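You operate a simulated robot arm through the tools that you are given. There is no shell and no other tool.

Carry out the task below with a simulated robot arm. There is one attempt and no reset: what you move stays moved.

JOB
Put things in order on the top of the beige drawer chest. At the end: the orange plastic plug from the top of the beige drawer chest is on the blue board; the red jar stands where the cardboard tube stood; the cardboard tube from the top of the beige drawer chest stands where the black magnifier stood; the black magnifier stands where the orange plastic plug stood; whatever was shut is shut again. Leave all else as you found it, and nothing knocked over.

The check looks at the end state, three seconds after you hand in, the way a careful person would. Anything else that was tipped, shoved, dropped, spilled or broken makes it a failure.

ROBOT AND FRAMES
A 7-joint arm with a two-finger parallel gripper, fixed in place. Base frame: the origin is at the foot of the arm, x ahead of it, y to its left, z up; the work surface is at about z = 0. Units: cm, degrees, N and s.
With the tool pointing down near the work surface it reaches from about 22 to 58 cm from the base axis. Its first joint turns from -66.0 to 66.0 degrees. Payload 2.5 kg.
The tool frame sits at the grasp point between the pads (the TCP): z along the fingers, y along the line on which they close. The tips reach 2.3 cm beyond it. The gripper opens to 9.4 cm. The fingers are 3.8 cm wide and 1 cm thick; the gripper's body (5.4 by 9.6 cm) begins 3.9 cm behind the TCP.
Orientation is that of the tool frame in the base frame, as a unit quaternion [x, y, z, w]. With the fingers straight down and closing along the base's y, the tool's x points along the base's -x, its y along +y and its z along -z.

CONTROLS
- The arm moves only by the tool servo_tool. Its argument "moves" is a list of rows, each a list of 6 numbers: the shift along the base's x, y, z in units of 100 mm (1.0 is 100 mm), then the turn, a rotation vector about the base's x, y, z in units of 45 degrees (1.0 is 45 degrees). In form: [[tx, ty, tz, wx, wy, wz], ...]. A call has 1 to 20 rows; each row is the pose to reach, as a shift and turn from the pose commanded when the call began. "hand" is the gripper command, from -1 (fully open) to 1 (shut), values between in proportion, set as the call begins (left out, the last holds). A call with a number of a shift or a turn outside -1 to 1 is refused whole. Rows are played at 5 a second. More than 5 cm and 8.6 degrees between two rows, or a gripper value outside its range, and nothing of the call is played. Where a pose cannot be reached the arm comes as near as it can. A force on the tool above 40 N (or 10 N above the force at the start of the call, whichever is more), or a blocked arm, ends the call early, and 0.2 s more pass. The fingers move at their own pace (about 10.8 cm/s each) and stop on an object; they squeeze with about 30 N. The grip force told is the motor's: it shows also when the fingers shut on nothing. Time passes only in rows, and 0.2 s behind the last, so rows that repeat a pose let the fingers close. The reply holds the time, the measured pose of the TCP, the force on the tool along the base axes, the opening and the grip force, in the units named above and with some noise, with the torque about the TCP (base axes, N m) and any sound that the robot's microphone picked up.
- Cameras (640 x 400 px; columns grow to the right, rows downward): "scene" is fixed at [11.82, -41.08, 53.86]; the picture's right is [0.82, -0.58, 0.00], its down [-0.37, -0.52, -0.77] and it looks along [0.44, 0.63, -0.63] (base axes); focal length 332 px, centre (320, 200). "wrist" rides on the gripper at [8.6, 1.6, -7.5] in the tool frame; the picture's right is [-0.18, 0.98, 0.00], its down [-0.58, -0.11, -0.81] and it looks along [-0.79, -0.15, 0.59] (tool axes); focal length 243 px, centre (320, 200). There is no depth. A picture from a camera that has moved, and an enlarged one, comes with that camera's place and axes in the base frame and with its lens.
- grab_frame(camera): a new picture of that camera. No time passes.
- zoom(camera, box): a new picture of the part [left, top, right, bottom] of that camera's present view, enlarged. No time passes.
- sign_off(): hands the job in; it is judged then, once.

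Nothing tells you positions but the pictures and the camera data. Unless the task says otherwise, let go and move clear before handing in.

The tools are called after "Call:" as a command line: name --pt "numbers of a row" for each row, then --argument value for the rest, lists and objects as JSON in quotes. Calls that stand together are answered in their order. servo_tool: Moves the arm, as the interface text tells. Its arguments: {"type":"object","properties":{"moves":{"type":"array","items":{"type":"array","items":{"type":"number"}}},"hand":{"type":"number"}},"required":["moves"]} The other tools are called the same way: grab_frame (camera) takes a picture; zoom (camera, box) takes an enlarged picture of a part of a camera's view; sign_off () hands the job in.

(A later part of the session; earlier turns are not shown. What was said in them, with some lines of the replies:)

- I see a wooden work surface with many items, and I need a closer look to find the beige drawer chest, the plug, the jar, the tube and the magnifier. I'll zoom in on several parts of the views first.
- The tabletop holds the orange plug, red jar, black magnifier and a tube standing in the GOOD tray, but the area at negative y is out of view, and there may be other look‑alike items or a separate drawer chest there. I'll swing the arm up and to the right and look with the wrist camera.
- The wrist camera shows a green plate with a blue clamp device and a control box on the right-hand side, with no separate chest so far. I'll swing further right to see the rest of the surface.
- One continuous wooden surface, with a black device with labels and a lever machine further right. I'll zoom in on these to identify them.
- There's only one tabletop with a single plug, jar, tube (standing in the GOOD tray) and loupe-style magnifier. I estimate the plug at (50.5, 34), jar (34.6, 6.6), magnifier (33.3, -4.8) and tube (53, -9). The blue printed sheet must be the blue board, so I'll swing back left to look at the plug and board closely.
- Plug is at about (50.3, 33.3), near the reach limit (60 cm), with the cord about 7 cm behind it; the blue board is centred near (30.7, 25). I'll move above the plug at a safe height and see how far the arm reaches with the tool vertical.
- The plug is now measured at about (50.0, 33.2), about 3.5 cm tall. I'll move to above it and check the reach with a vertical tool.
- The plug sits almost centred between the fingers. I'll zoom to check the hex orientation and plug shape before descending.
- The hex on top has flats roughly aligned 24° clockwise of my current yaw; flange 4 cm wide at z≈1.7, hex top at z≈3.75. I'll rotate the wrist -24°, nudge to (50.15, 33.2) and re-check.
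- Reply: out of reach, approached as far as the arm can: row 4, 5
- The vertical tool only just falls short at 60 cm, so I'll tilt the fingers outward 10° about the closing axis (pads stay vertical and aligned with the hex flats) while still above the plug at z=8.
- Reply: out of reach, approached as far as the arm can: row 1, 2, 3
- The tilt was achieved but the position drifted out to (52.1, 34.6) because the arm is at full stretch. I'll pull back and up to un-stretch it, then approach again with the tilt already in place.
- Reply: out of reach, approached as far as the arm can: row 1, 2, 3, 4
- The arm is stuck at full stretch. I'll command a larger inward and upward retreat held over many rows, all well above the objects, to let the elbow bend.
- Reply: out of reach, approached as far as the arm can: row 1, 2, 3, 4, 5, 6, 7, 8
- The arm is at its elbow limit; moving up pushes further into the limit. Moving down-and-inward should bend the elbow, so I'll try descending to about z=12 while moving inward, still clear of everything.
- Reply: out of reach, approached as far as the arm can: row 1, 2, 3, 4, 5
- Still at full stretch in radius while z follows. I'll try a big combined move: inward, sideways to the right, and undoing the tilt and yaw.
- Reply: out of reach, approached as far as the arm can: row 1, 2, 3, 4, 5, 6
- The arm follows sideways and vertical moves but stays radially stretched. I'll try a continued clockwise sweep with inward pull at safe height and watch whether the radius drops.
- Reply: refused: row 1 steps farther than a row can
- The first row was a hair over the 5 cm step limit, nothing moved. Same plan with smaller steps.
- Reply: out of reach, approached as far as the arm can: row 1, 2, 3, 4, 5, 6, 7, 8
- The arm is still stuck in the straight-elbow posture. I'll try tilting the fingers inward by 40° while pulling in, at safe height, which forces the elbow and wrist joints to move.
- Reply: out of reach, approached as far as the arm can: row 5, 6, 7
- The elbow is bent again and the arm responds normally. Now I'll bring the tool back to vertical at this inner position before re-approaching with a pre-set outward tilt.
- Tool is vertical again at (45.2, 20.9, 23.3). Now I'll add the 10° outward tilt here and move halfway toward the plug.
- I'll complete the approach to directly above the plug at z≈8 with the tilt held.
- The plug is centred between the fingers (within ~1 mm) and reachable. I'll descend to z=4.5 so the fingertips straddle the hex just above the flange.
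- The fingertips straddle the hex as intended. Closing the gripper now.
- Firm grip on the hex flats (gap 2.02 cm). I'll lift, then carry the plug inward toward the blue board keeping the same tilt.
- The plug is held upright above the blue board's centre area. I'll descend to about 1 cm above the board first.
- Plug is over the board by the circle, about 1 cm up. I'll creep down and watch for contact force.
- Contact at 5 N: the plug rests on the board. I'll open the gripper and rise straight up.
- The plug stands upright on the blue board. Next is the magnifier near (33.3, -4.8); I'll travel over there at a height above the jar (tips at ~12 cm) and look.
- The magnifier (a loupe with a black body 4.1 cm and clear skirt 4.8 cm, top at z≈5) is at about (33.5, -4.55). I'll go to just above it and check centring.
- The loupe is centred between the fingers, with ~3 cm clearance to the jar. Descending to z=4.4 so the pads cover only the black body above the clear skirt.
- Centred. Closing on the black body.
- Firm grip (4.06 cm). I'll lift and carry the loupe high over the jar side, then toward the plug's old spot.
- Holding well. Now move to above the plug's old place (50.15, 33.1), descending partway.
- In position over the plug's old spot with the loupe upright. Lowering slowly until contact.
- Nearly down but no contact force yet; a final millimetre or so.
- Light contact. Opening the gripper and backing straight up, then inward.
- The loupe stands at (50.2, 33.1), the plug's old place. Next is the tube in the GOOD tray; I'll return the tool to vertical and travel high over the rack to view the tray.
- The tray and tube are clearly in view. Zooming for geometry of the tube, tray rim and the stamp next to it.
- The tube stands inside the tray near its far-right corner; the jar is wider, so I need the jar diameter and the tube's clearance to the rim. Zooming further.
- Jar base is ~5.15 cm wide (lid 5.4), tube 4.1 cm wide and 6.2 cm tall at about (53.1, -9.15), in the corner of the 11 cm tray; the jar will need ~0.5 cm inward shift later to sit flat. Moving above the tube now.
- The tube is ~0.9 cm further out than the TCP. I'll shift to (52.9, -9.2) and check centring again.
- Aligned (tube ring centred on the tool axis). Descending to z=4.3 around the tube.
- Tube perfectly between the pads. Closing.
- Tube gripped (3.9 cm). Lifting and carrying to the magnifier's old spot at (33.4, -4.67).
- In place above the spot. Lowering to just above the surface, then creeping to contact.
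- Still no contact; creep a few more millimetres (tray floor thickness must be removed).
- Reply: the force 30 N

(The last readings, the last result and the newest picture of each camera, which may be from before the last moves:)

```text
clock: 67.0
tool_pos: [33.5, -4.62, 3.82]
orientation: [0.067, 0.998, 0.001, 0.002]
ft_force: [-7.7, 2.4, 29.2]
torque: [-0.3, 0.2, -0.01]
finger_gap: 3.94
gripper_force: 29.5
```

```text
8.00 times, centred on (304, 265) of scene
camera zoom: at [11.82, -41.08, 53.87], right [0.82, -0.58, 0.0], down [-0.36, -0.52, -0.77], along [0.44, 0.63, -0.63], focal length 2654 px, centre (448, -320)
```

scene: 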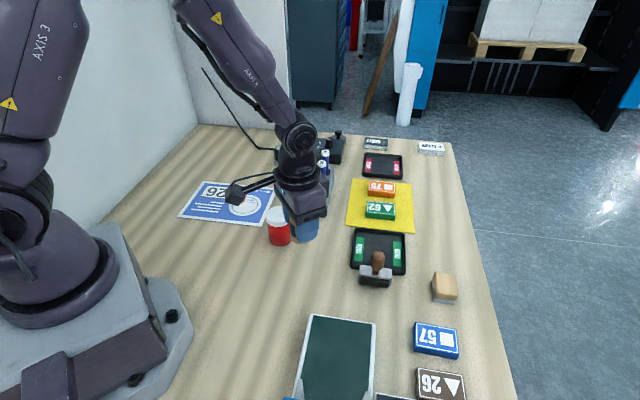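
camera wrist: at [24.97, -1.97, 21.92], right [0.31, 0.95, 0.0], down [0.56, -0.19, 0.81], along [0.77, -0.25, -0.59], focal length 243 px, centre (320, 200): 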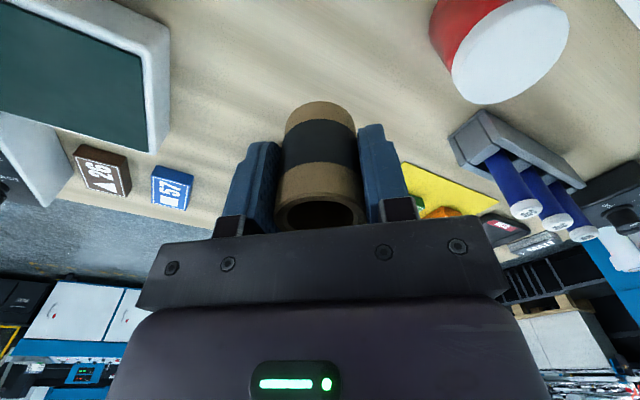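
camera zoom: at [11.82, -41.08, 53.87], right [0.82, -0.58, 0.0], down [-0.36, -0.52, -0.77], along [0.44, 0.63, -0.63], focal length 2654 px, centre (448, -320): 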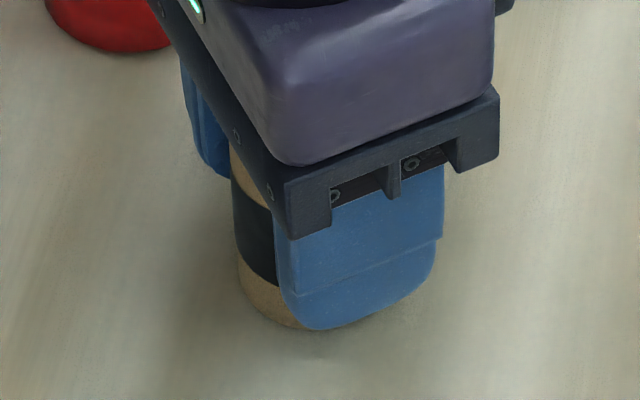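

Firm contact (29 N). I'll relieve the pressure slightly before releasing.

Call:
servo_tool --pt "0 0 0.006 0 0 0" --pt "0 0 0.009 0 0 0" --pt "0 0 0.009 0 0 0"

```text
clock: 67.8
tool_pos: [33.35, -4.74, 3.96]
orientation: [0.067, 0.998, 0.001, 0.001]
ft_force: [-0.4, 0.5, -1.1]
torque: [0.01, 0.01, -0.03]
finger_gap: 3.89
gripper_force: 29.7
```

Pressure is relieved and the tube is at most a fraction of a millimetre off the surface. Opening and rising straight up.

Call:
servo_tool --pt "0 0 0 0 0 0" --pt "0 0 0 0 0 0" --pt "0 0 0 0 0 0" --pt "0 0 0.1 0 0 0" --pt "0 0 0.3 0 0 0" --pt "0 0 0.6 0 0 0" --pt "0 0 1.0 0 0 0" --pt "0 0 1.0 0 0 0" --hand -1

Call:
grab_frame --camera "wrist"

Call:
grab_frame --camera "scene"

Call:
zoom --camera "scene" --box '[256, 200, 368, 300]'

```text
clock: 69.6
tool_pos: [33.48, -4.63, 13.98]
orientation: [0.068, 0.998, 0.002, 0.001]
ft_force: [-0.4, -0.1, 0.0]
torque: [0.02, 0.03, 0.02]
finger_gap: 9.39
gripper_force: 0.0
```

```text
taken
camera wrist: at [25.01, -1.98, 21.42], right [0.31, 0.95, 0.0], down [0.56, -0.19, 0.81], along [0.77, -0.25, -0.59], focal length 243 px, centre (320, 200)
```

wrist: 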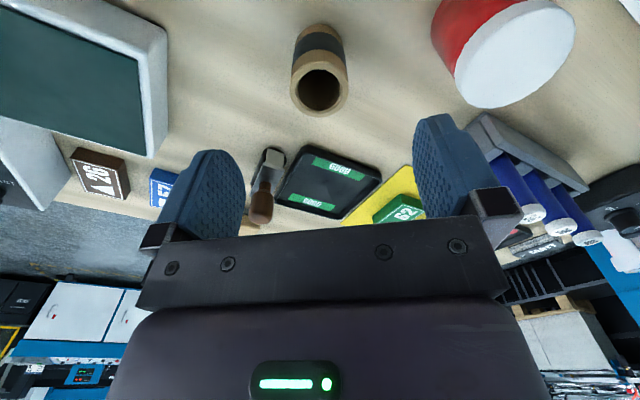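

```text
taken
```

scene: 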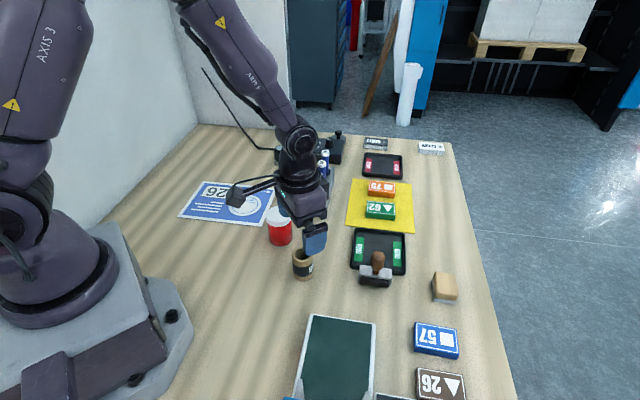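

```text
4.00 times, centred on (312, 250) of scene
camera zoom: at [11.82, -41.08, 53.86], right [0.82, -0.58, 0.0], down [-0.37, -0.52, -0.77], along [0.44, 0.63, -0.63], focal length 1327 px, centre (352, 0)
```

zoom: 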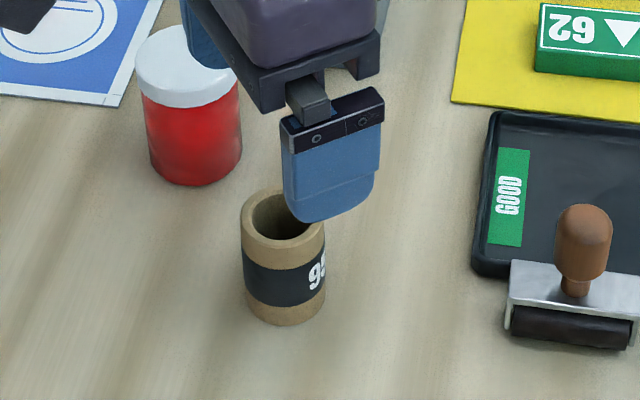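

The tube stands upright at the magnifier's old spot. Last item: the jar at about (34.6, 6.5), lid top at z≈7. Moving above it.

Call:
servo_tool --pt "0.03 0.3 0.0 0 0 0" --pt "0.06 0.6 0.0 0 0 0" --pt "0.09 0.9 0 0 0 0" --pt "0.11 1.0 0 0 0 0" --pt "0.11 1.0 0 0 0 0"

Call:
servo_tool --pt "0 0.1 -0.1 0 0 0" --pt "0 0.11 -0.1 0 0 0" --pt "0 0.11 -0.1 0 0 0"

Call:
grab_frame --camera "wrist"

Call:
zoom --camera "scene" --box '[230, 150, 342, 250]'

```text
clock: 70.8
tool_pos: [34.47, 5.29, 13.89]
orientation: [0.067, 0.998, 0.002, 0.001]
ft_force: [0.1, 0.9, 0.0]
torque: [-0.03, 0.0, 0.02]
finger_gap: 9.4
gripper_force: 0.0
```

```text
clock: 71.6
tool_pos: [34.59, 6.58, 12.84]
orientation: [0.068, 0.998, 0.002, 0.002]
ft_force: [0.3, -0.7, -0.9]
torque: [0.01, 0.03, 0.01]
finger_gap: 9.41
gripper_force: 0.0
```

```text
taken
camera wrist: at [26.1, 9.13, 20.44], right [0.31, 0.95, 0.0], down [0.56, -0.19, 0.81], along [0.77, -0.25, -0.59], focal length 243 px, centre (320, 200)
```

wrist: 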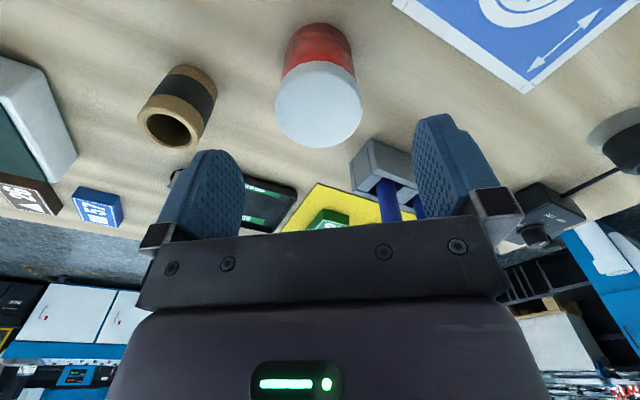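

```text
4.00 times, centred on (286, 200) of scene
camera zoom: at [11.82, -41.08, 53.86], right [0.82, -0.58, 0.0], down [-0.37, -0.52, -0.77], along [0.44, 0.63, -0.63], focal length 1327 px, centre (456, 200)
```

zoom: 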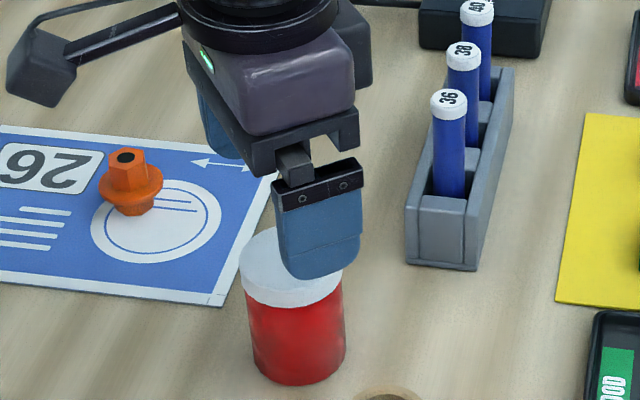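

Zooming to measure the lid centre accurately before descending.

Call:
zoom --camera "wrist" --box '[256, 10, 384, 160]'

```text
2.67 times, centred on (320, 85) of wrist
camera zoom: at [26.1, 9.13, 20.44], right [0.31, 0.95, 0.0], down [0.56, -0.19, 0.81], along [0.77, -0.25, -0.59], focal length 647 px, centre (320, 507)
```

zoom: 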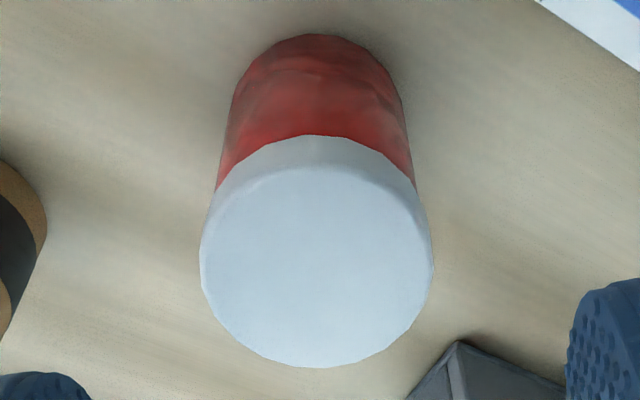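

The jar is centred to within 2–3 mm. Descending to z=5.2 with the fingers either side of the lid and upper body.

Call:
servo_tool --pt "0.01 -0.005 -0.25 0 0 0" --pt "0.012 -0.008 -0.5 0 0 0" --pt "0.012 -0.008 -0.68 0 0 0" --pt "0.012 -0.008 -0.77 0 0 0" --pt "0.012 -0.008 -0.77 0 0 0"

Call:
grab_frame --camera "wrist"

Call:
zoom --camera "scene" --box '[230, 170, 342, 270]'

```text
clock: 72.8
tool_pos: [34.64, 6.4, 5.17]
orientation: [0.068, 0.998, 0.002, 0.001]
ft_force: [-0.2, -0.2, -0.1]
torque: [-0.03, 0.03, -0.02]
finger_gap: 9.43
gripper_force: 0.1
```

```text
taken
camera wrist: at [26.21, 9.02, 12.68], right [0.31, 0.95, 0.0], down [0.56, -0.19, 0.81], along [0.77, -0.25, -0.59], focal length 243 px, centre (320, 200)
```

wrist: 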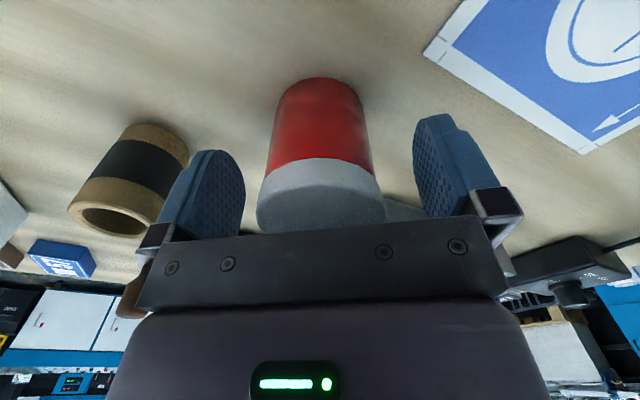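

```text
4.00 times, centred on (286, 220) of scene
camera zoom: at [11.82, -41.08, 53.86], right [0.82, -0.58, 0.0], down [-0.37, -0.52, -0.77], along [0.44, 0.63, -0.63], focal length 1327 px, centre (456, 120)
```

zoom: 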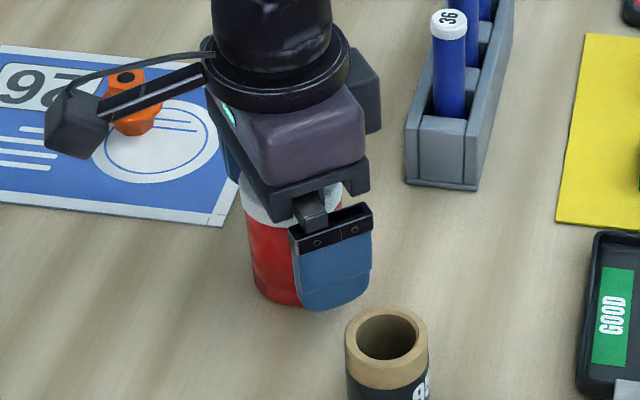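

Fingers are clear on both sides of jar and tube. Closing on the jar.

Call:
servo_tool --pt "0 0 0 0 0 0" --pt "0 0 0 0 0 0" --pt "0 0 0 0 0 0" --pt "0 0 0 0 0 0" --hand 1

Call:
servo_tool --pt "0 0 0.05 0 0 0" --pt "0 0 0.12 0 0 0" --pt "0 0 0.2 0 0 0" --pt "0 0 0.2 0 0 0"

Call:
grab_frame --camera "wrist"

Call:
zoom --camera "scene" --box '[230, 170, 342, 270]'

```text
clock: 73.8
tool_pos: [34.61, 6.46, 5.13]
orientation: [0.066, 0.998, 0.002, 0.001]
ft_force: [1.0, -0.5, 0.9]
torque: [0.0, 0.04, -0.01]
finger_gap: 5.28
gripper_force: 30.0
```

```text
clock: 74.8
tool_pos: [34.7, 6.4, 7.15]
orientation: [0.067, 0.998, 0.002, 0.001]
ft_force: [-1.0, 0.1, -1.5]
torque: [0.01, -0.01, 0.0]
finger_gap: 5.27
gripper_force: 30.4
```

```text
taken
camera wrist: at [26.26, 8.98, 14.77], right [0.31, 0.95, 0.0], down [0.56, -0.19, 0.81], along [0.77, -0.25, -0.59], focal length 243 px, centre (320, 200)
```

wrist: 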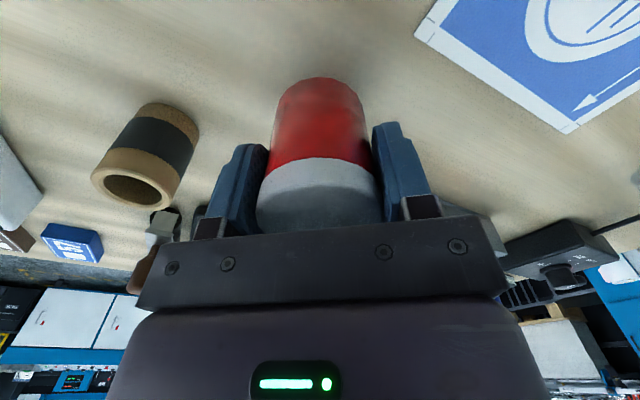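

```text
4.00 times, centred on (286, 220) of scene
camera zoom: at [11.82, -41.08, 53.86], right [0.82, -0.58, 0.0], down [-0.37, -0.52, -0.77], along [0.44, 0.63, -0.63], focal length 1327 px, centre (456, 120)
```

zoom: 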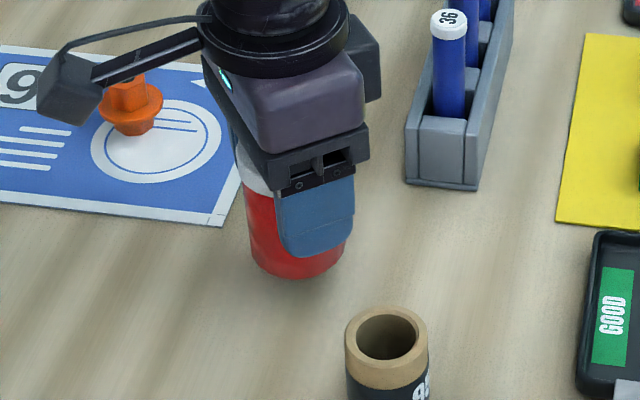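

The whole jar lifts as one piece. While it's held, I'll measure the now-empty tray in the scene view.

Call:
zoom --camera "scene" --box '[340, 215, 420, 290]'

```text
5.33 times, centred on (380, 252) of scene
camera zoom: at [11.82, -41.08, 53.86], right [0.82, -0.58, 0.0], down [-0.37, -0.52, -0.77], along [0.44, 0.63, -0.63], focal length 1769 px, centre (0, -80)
```

zoom: 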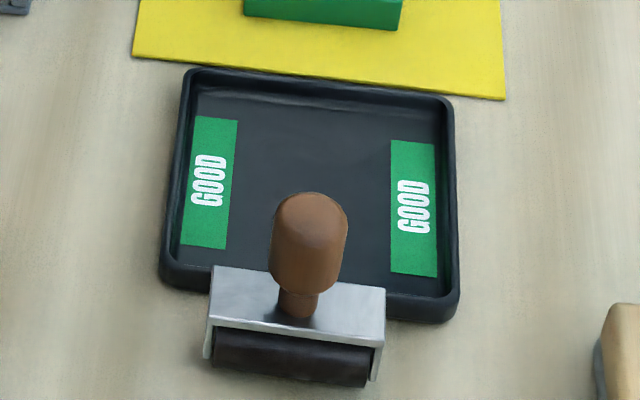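

Tray floor inner edges are ~2.3 and 2.7 cm from the tube's centre, so I'll set the jar (radius 2.6) at (52.4, -9.43), about 0.6 cm inward so it sits flat. Lifting and carrying.

Call:
servo_tool --pt "0 0 0.2 0 0 0" --pt "0 0 0.5 0 0 0" --pt "0 0 0.8 0 0 0" --pt "0 0 0.8 0 0 0"

Call:
servo_tool --pt "0.22 -0.2 0 0 0 0" --pt "0.45 -0.4 0 0 0 0" --pt "0.67 -0.6 0 0 0 0" --pt "0.89 -0.79 0 0 0 0"

Call:
servo_tool --pt "0.22 -0.2 0 0 0 0" --pt "0.45 -0.4 0 0 0 0" --pt "0.67 -0.6 0 0 0 0" --pt "0.885 -0.795 0 0 0 0" --pt "0.885 -0.795 0 0 0 0"

Call:
grab_frame --camera "wrist"

Call:
zoom --camera "scene" --box '[330, 130, 450, 290]'

```text
clock: 75.8
tool_pos: [34.67, 6.41, 15.18]
orientation: [0.066, 0.998, 0.002, 0.0]
ft_force: [0.3, -0.5, -1.9]
torque: [0.02, 0.01, 0.0]
finger_gap: 5.27
gripper_force: 29.9
```

```text
clock: 76.8
tool_pos: [43.56, -1.4, 15.23]
orientation: [0.067, 0.998, 0.001, 0.002]
ft_force: [0.6, 0.4, -1.1]
torque: [0.03, 0.02, 0.02]
finger_gap: 5.27
gripper_force: 30.0
```

```text
clock: 78.0
tool_pos: [52.44, -9.59, 15.17]
orientation: [0.066, 0.998, 0.002, 0.001]
ft_force: [-0.4, 1.0, -1.7]
torque: [0.01, 0.02, 0.03]
finger_gap: 5.28
gripper_force: 29.8
```

```text
taken
camera wrist: at [44.01, -6.91, 22.68], right [0.31, 0.95, 0.0], down [0.56, -0.19, 0.81], along [0.77, -0.25, -0.59], focal length 243 px, centre (320, 200)
```

wrist: 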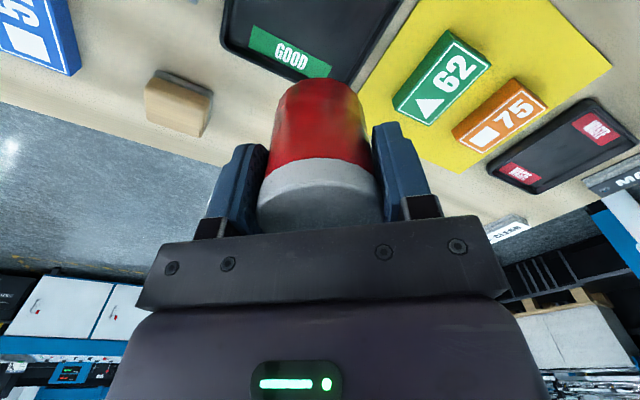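

```text
2.50 times, centred on (390, 210) of scene
camera zoom: at [11.83, -41.08, 53.86], right [0.82, -0.58, 0.0], down [-0.37, -0.52, -0.77], along [0.44, 0.63, -0.63], focal length 829 px, centre (145, 175)
```

zoom: 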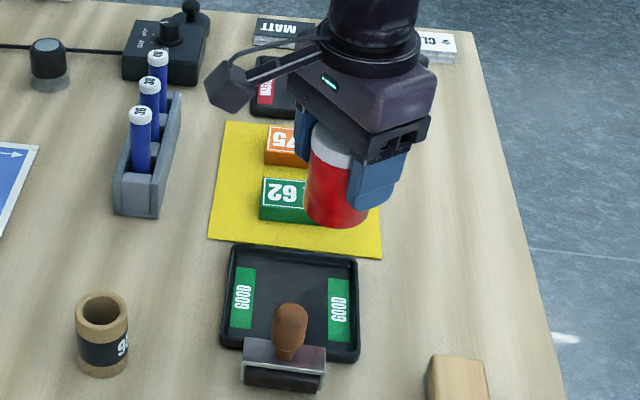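

Over the tray. I'll descend until the jar base is just above the rim height and check alignment.

Call:
servo_tool --pt "0 0 -0.25 0 0 0" --pt "0 0 -0.5 0 0 0" --pt "0 0 -0.7 0 0 0" --pt "0 0 -0.82 0 0 0" --pt "0 0 -0.82 0 0 0"

Call:
grab_frame --camera "wrist"

Call:
zoom --camera "wrist" --box '[240, 40, 400, 140]'

Call:
zoom --camera "scene" --box '[345, 200, 425, 280]'

```text
clock: 79.2
tool_pos: [52.39, -9.49, 6.94]
orientation: [0.067, 0.998, 0.002, 0.002]
ft_force: [-0.8, 0.4, -2.3]
torque: [0.01, -0.01, -0.02]
finger_gap: 5.29
gripper_force: 30.2
```

```text
taken
camera wrist: at [44.03, -6.81, 14.53], right [0.31, 0.95, 0.0], down [0.56, -0.19, 0.81], along [0.77, -0.25, -0.59], focal length 243 px, centre (320, 200)
```

wrist: 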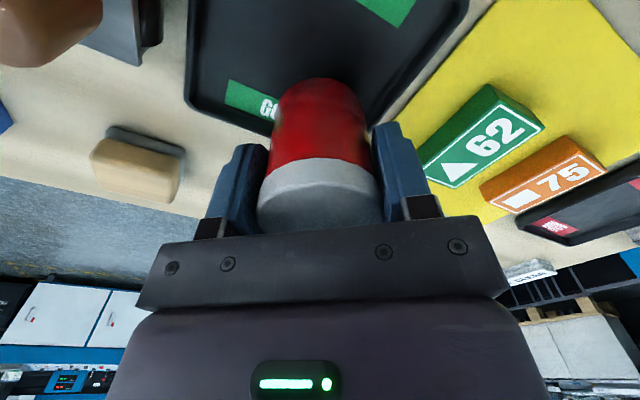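

```text
4.00 times, centred on (320, 90) of wrist
camera zoom: at [44.03, -6.81, 14.53], right [0.31, 0.95, 0.0], down [0.56, -0.19, 0.81], along [0.77, -0.25, -0.59], focal length 970 px, centre (320, 640)
```

zoom: 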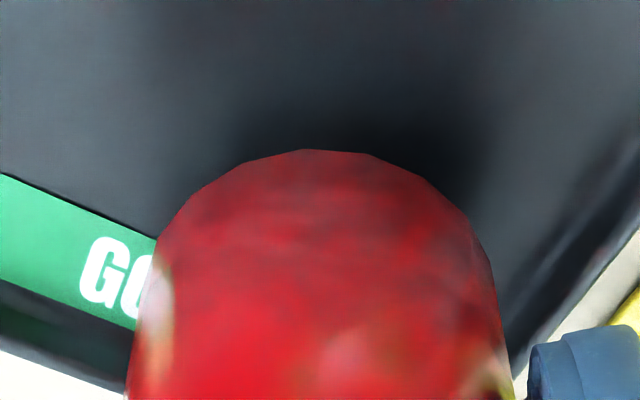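

```text
5.00 times, centred on (385, 240) of scene
camera zoom: at [11.83, -41.08, 53.86], right [0.82, -0.58, 0.0], down [-0.37, -0.52, -0.77], along [0.44, 0.63, -0.63], focal length 1659 px, centre (-5, 0)
```

zoom: 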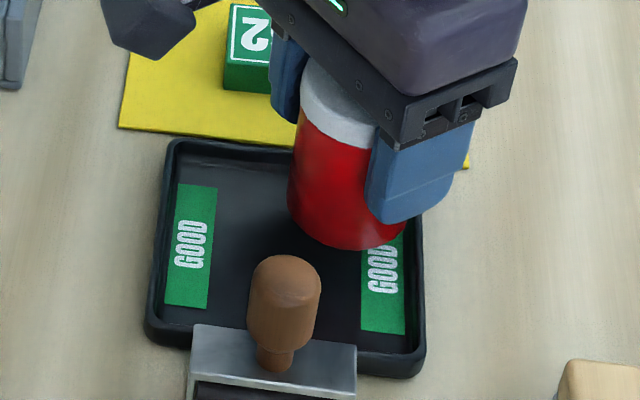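

Jar base is over the tray floor at (52.4, -9.45) as intended. Descending further and creeping to contact.

Call:
servo_tool --pt "0 0 -0.05 0 0 0" --pt "0 0 -0.09 0 0 0" --pt "0 0 -0.115 0 0 0" --pt "0 0 -0.125 0 0 0" --pt "0 0 -0.125 0 0 0"

Call:
zoom --camera "scene" --box '[345, 200, 425, 280]'

```text
clock: 80.4
tool_pos: [52.45, -9.44, 5.71]
orientation: [0.066, 0.998, 0.002, 0.001]
ft_force: [0.1, 0.1, -1.1]
torque: [0.0, 0.02, -0.01]
finger_gap: 5.32
gripper_force: 30.2
```

```text
5.00 times, centred on (385, 240) of scene
camera zoom: at [11.83, -41.08, 53.86], right [0.82, -0.58, 0.0], down [-0.37, -0.52, -0.77], along [0.44, 0.63, -0.63], focal length 1659 px, centre (-5, 0)
```

zoom: 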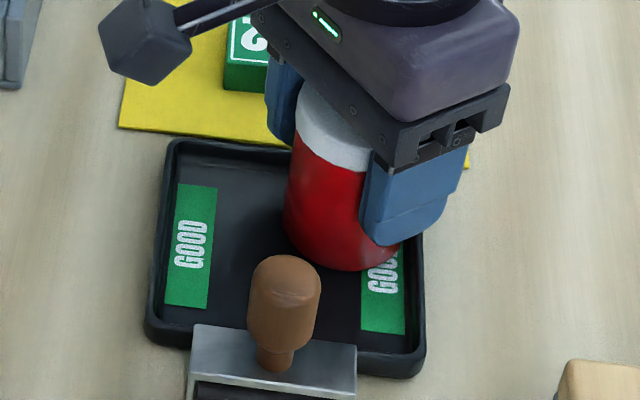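

Call:
servo_tool --pt "0 0 -0.006 0 0 0" --pt "0 0 -0.012 0 0 0" --pt "0 0 -0.012 0 0 0"

```text
clock: 81.2
tool_pos: [52.43, -9.47, 5.72]
orientation: [0.066, 0.998, 0.002, 0.001]
ft_force: [0.4, -0.2, -1.2]
torque: [0.02, 0.02, 0.0]
finger_gap: 5.27
gripper_force: 29.5
```

The jar is still free with no contact force. I'll keep creeping in sub‑millimetre steps.

Call:
servo_tool --pt "0 0 -0.005 0 0 0" --pt "0 0 -0.009 0 0 0" --pt "0 0 -0.009 0 0 0"

```text
clock: 82.0
tool_pos: [52.36, -9.43, 5.52]
orientation: [0.065, 0.998, 0.002, 0.003]
ft_force: [-3.5, 1.1, 7.8]
torque: [0.08, 0.19, 0.04]
finger_gap: 5.28
gripper_force: 30.1
```

Contact at about the expected height (tray floor). Releasing and rising straight up.

Call:
servo_tool --pt "0 0 0.002 0 0 0" --pt "0 0 0.002 0 0 0" --pt "0 0 0.002 0 0 0" --pt "0 0 0.1 0 0 0" --pt "0 0 0.3 0 0 0" --pt "0 0 0.6 0 0 0" --pt "0 0 1.0 0 0 0" --pt "0 0 1.0 0 0 0" --hand -1

Call:
servo_tool --pt "-0.3 0.05 0.1 0 0 0" --pt "-0.6 0.1 0.2 0 0 0" --pt "-0.9 0.15 0.3 0 0 0" --pt "-0.9 0.15 0.3 0 0 0"

Call:
grab_frame --camera "wrist"

Call:
grab_frame --camera "scene"

Call:
zoom --camera "scene" --box '[345, 200, 425, 280]'

Call:
zoom --camera "wrist" --box '[200, 0, 440, 180]'

```text
clock: 83.8
tool_pos: [52.34, -9.49, 15.57]
orientation: [0.067, 0.998, 0.002, 0.001]
ft_force: [-0.1, -0.7, -0.3]
torque: [0.0, 0.02, 0.03]
finger_gap: 9.38
gripper_force: 0.2
```

```text
clock: 84.8
tool_pos: [43.37, -8.05, 18.51]
orientation: [0.066, 0.998, 0.002, 0.002]
ft_force: [-0.5, 0.2, 0.9]
torque: [0.01, -0.02, -0.01]
finger_gap: 9.41
gripper_force: 0.0
```

```text
taken
camera wrist: at [34.94, -5.35, 26.1], right [0.31, 0.95, 0.0], down [0.56, -0.19, 0.81], along [0.77, -0.25, -0.59], focal length 243 px, centre (320, 200)
```

wrist: 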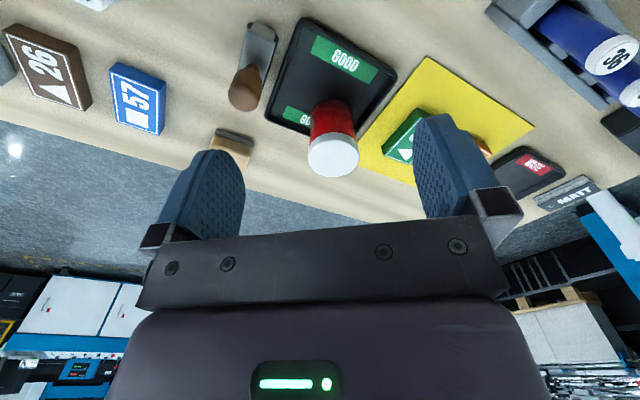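

```text
taken
```

scene: 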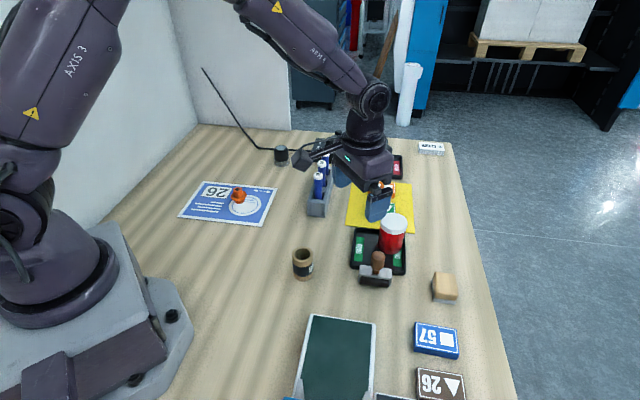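

```text
5.00 times, centred on (385, 240) of scene
camera zoom: at [11.82, -41.08, 53.86], right [0.82, -0.58, 0.0], down [-0.37, -0.52, -0.77], along [0.44, 0.63, -0.63], focal length 1659 px, centre (-5, 0)
```

zoom: 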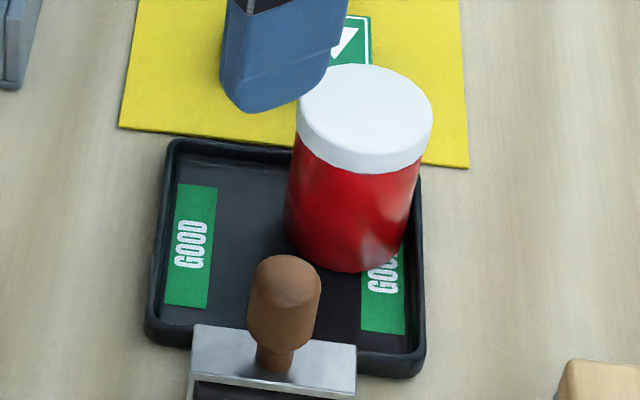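

```text
2.22 times, centred on (320, 90) of wrist
camera zoom: at [34.94, -5.35, 26.1], right [0.31, 0.95, 0.0], down [0.56, -0.19, 0.81], along [0.77, -0.25, -0.59], focal length 539 px, centre (320, 444)
```

zoom: 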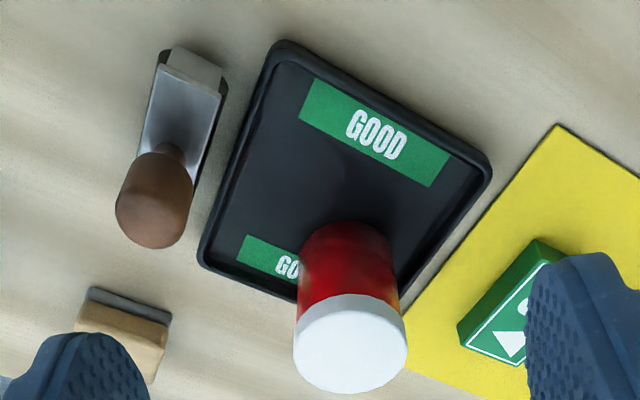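

The jar stands upright inside the tray. I'll move the arm up and away to about the starting pose and do a final check of everything.

Call:
servo_tool --pt "0 0.2 0.3 0 0 0" --pt "0 0.5 0.55 0 0 0" --pt "0 0.8 0.55 0 0 0" --pt "0 1.0 0.55 0 0 0"

Call:
servo_tool --pt "0 0.3 0 0 0 0.06" --pt "0 0.6 0 0 0 0.12" --pt "0.1 0.97 0 0 0 0.17" --pt "0.1 0.97 0 0 0 0.17"

Call:
grab_frame --camera "scene"

Call:
zoom --camera "scene" --box '[160, 120, 320, 220]'

Call:
zoom --camera "scene" --box '[300, 120, 460, 220]'

Call:
zoom --camera "scene" --box '[240, 190, 480, 340]'

Call:
grab_frame --camera "wrist"

```text
clock: 85.8
tool_pos: [43.43, 2.0, 23.98]
orientation: [0.065, 0.998, 0.001, 0.0]
ft_force: [0.3, -0.2, -0.4]
torque: [0.0, 0.0, 0.01]
finger_gap: 9.4
gripper_force: 0.0
```

```text
clock: 86.8
tool_pos: [44.44, 11.9, 24.05]
orientation: [0.001, 1.0, 0.001, 0.001]
ft_force: [-0.2, -0.4, 0.9]
torque: [-0.01, -0.03, -0.02]
finger_gap: 9.38
gripper_force: 0.0
```

```text
taken
```

scene: 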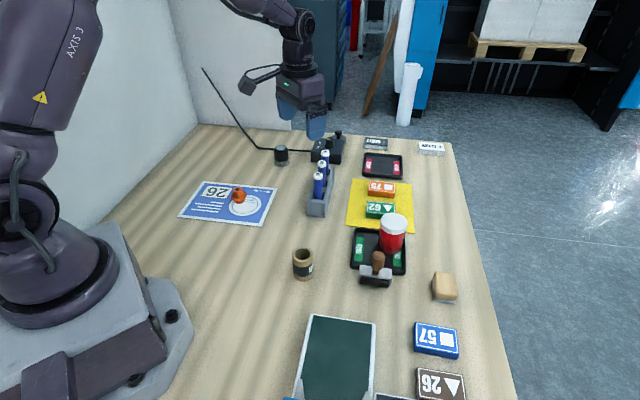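

```text
4.00 times, centred on (240, 170) of scene
camera zoom: at [11.83, -41.08, 53.86], right [0.82, -0.58, 0.0], down [-0.37, -0.52, -0.77], along [0.44, 0.63, -0.63], focal length 1327 px, centre (640, 320)
```

zoom: 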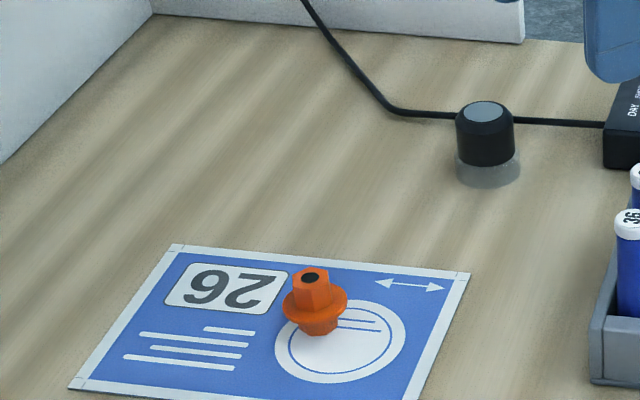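

```text
4.00 times, centred on (380, 170) of scene
camera zoom: at [11.83, -41.08, 53.86], right [0.82, -0.58, 0.0], down [-0.37, -0.52, -0.77], along [0.44, 0.63, -0.63], focal length 1327 px, centre (80, 320)
```

zoom: 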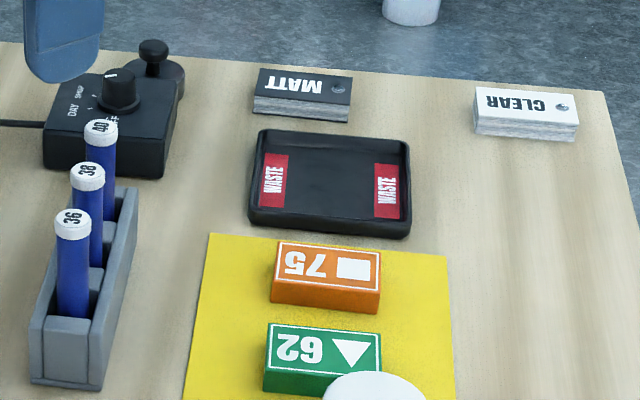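

```text
2.67 times, centred on (360, 265) of scene
camera zoom: at [11.83, -41.08, 53.86], right [0.82, -0.58, 0.0], down [-0.37, -0.52, -0.77], along [0.44, 0.63, -0.63], focal length 885 px, centre (213, 27)
```

zoom: 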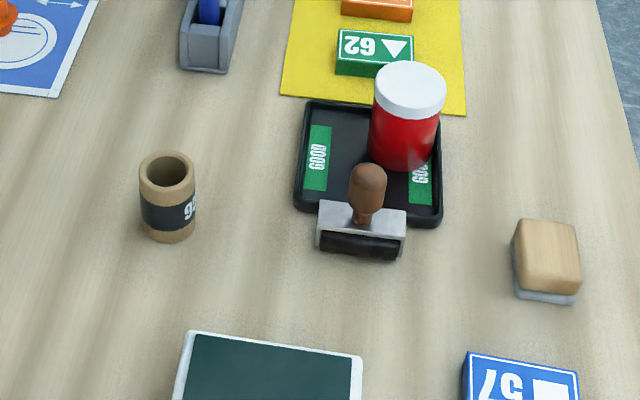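

```text
taken
camera wrist: at [35.7, 13.41, 31.57], right [0.18, 0.98, 0.0], down [0.58, -0.11, 0.81], along [0.79, -0.15, -0.59], focal length 243 px, centre (320, 200)
```

wrist: 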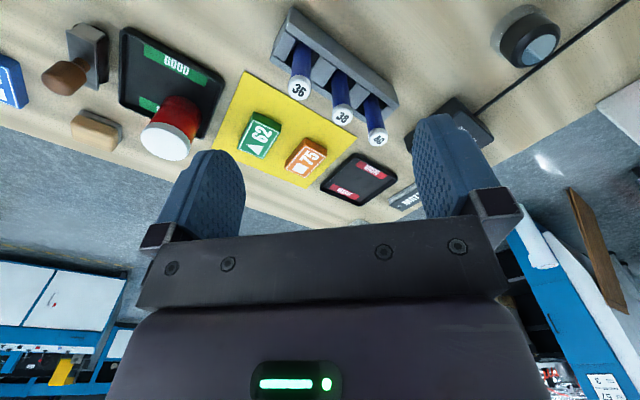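

All four items are in place and upright:
- The plug is on the blue board.
- The loupe is at the plug's old spot.
- The tube is at the magnifier's old spot.
- The jar is in the tray where the tube stood, about 0.6 cm inward so it sits flat inside the rim.

Everything else looks unchanged, nothing was opened, and the gripper is open and clear, so I'm handing in.

Call:
sign_off

```text
The job is handed in.
```

I've handed the job in, with all four items upright in the final pictures and nothing else visibly moved or knocked over. I haven't seen the check's result.

- **Orange plug:** it stands on the blue board. I took "the blue board" to be the blue printed panel marked 26.
- **Black magnifier:** it stands where the plug stood, within about a millimetre by the camera.
- **Cardboard tube:** it stands where the magnifier stood.
- **Red jar:** it stands in the GOOD tray where the tube stood, but about 0.6 cm closer to the tray's centre. The jar is wider than the tube and would have tilted on the rim at the exact spot.

I found no separate chest or drawers in view. I treated the wooden surface as the top of the beige drawer chest, and nothing was opened.
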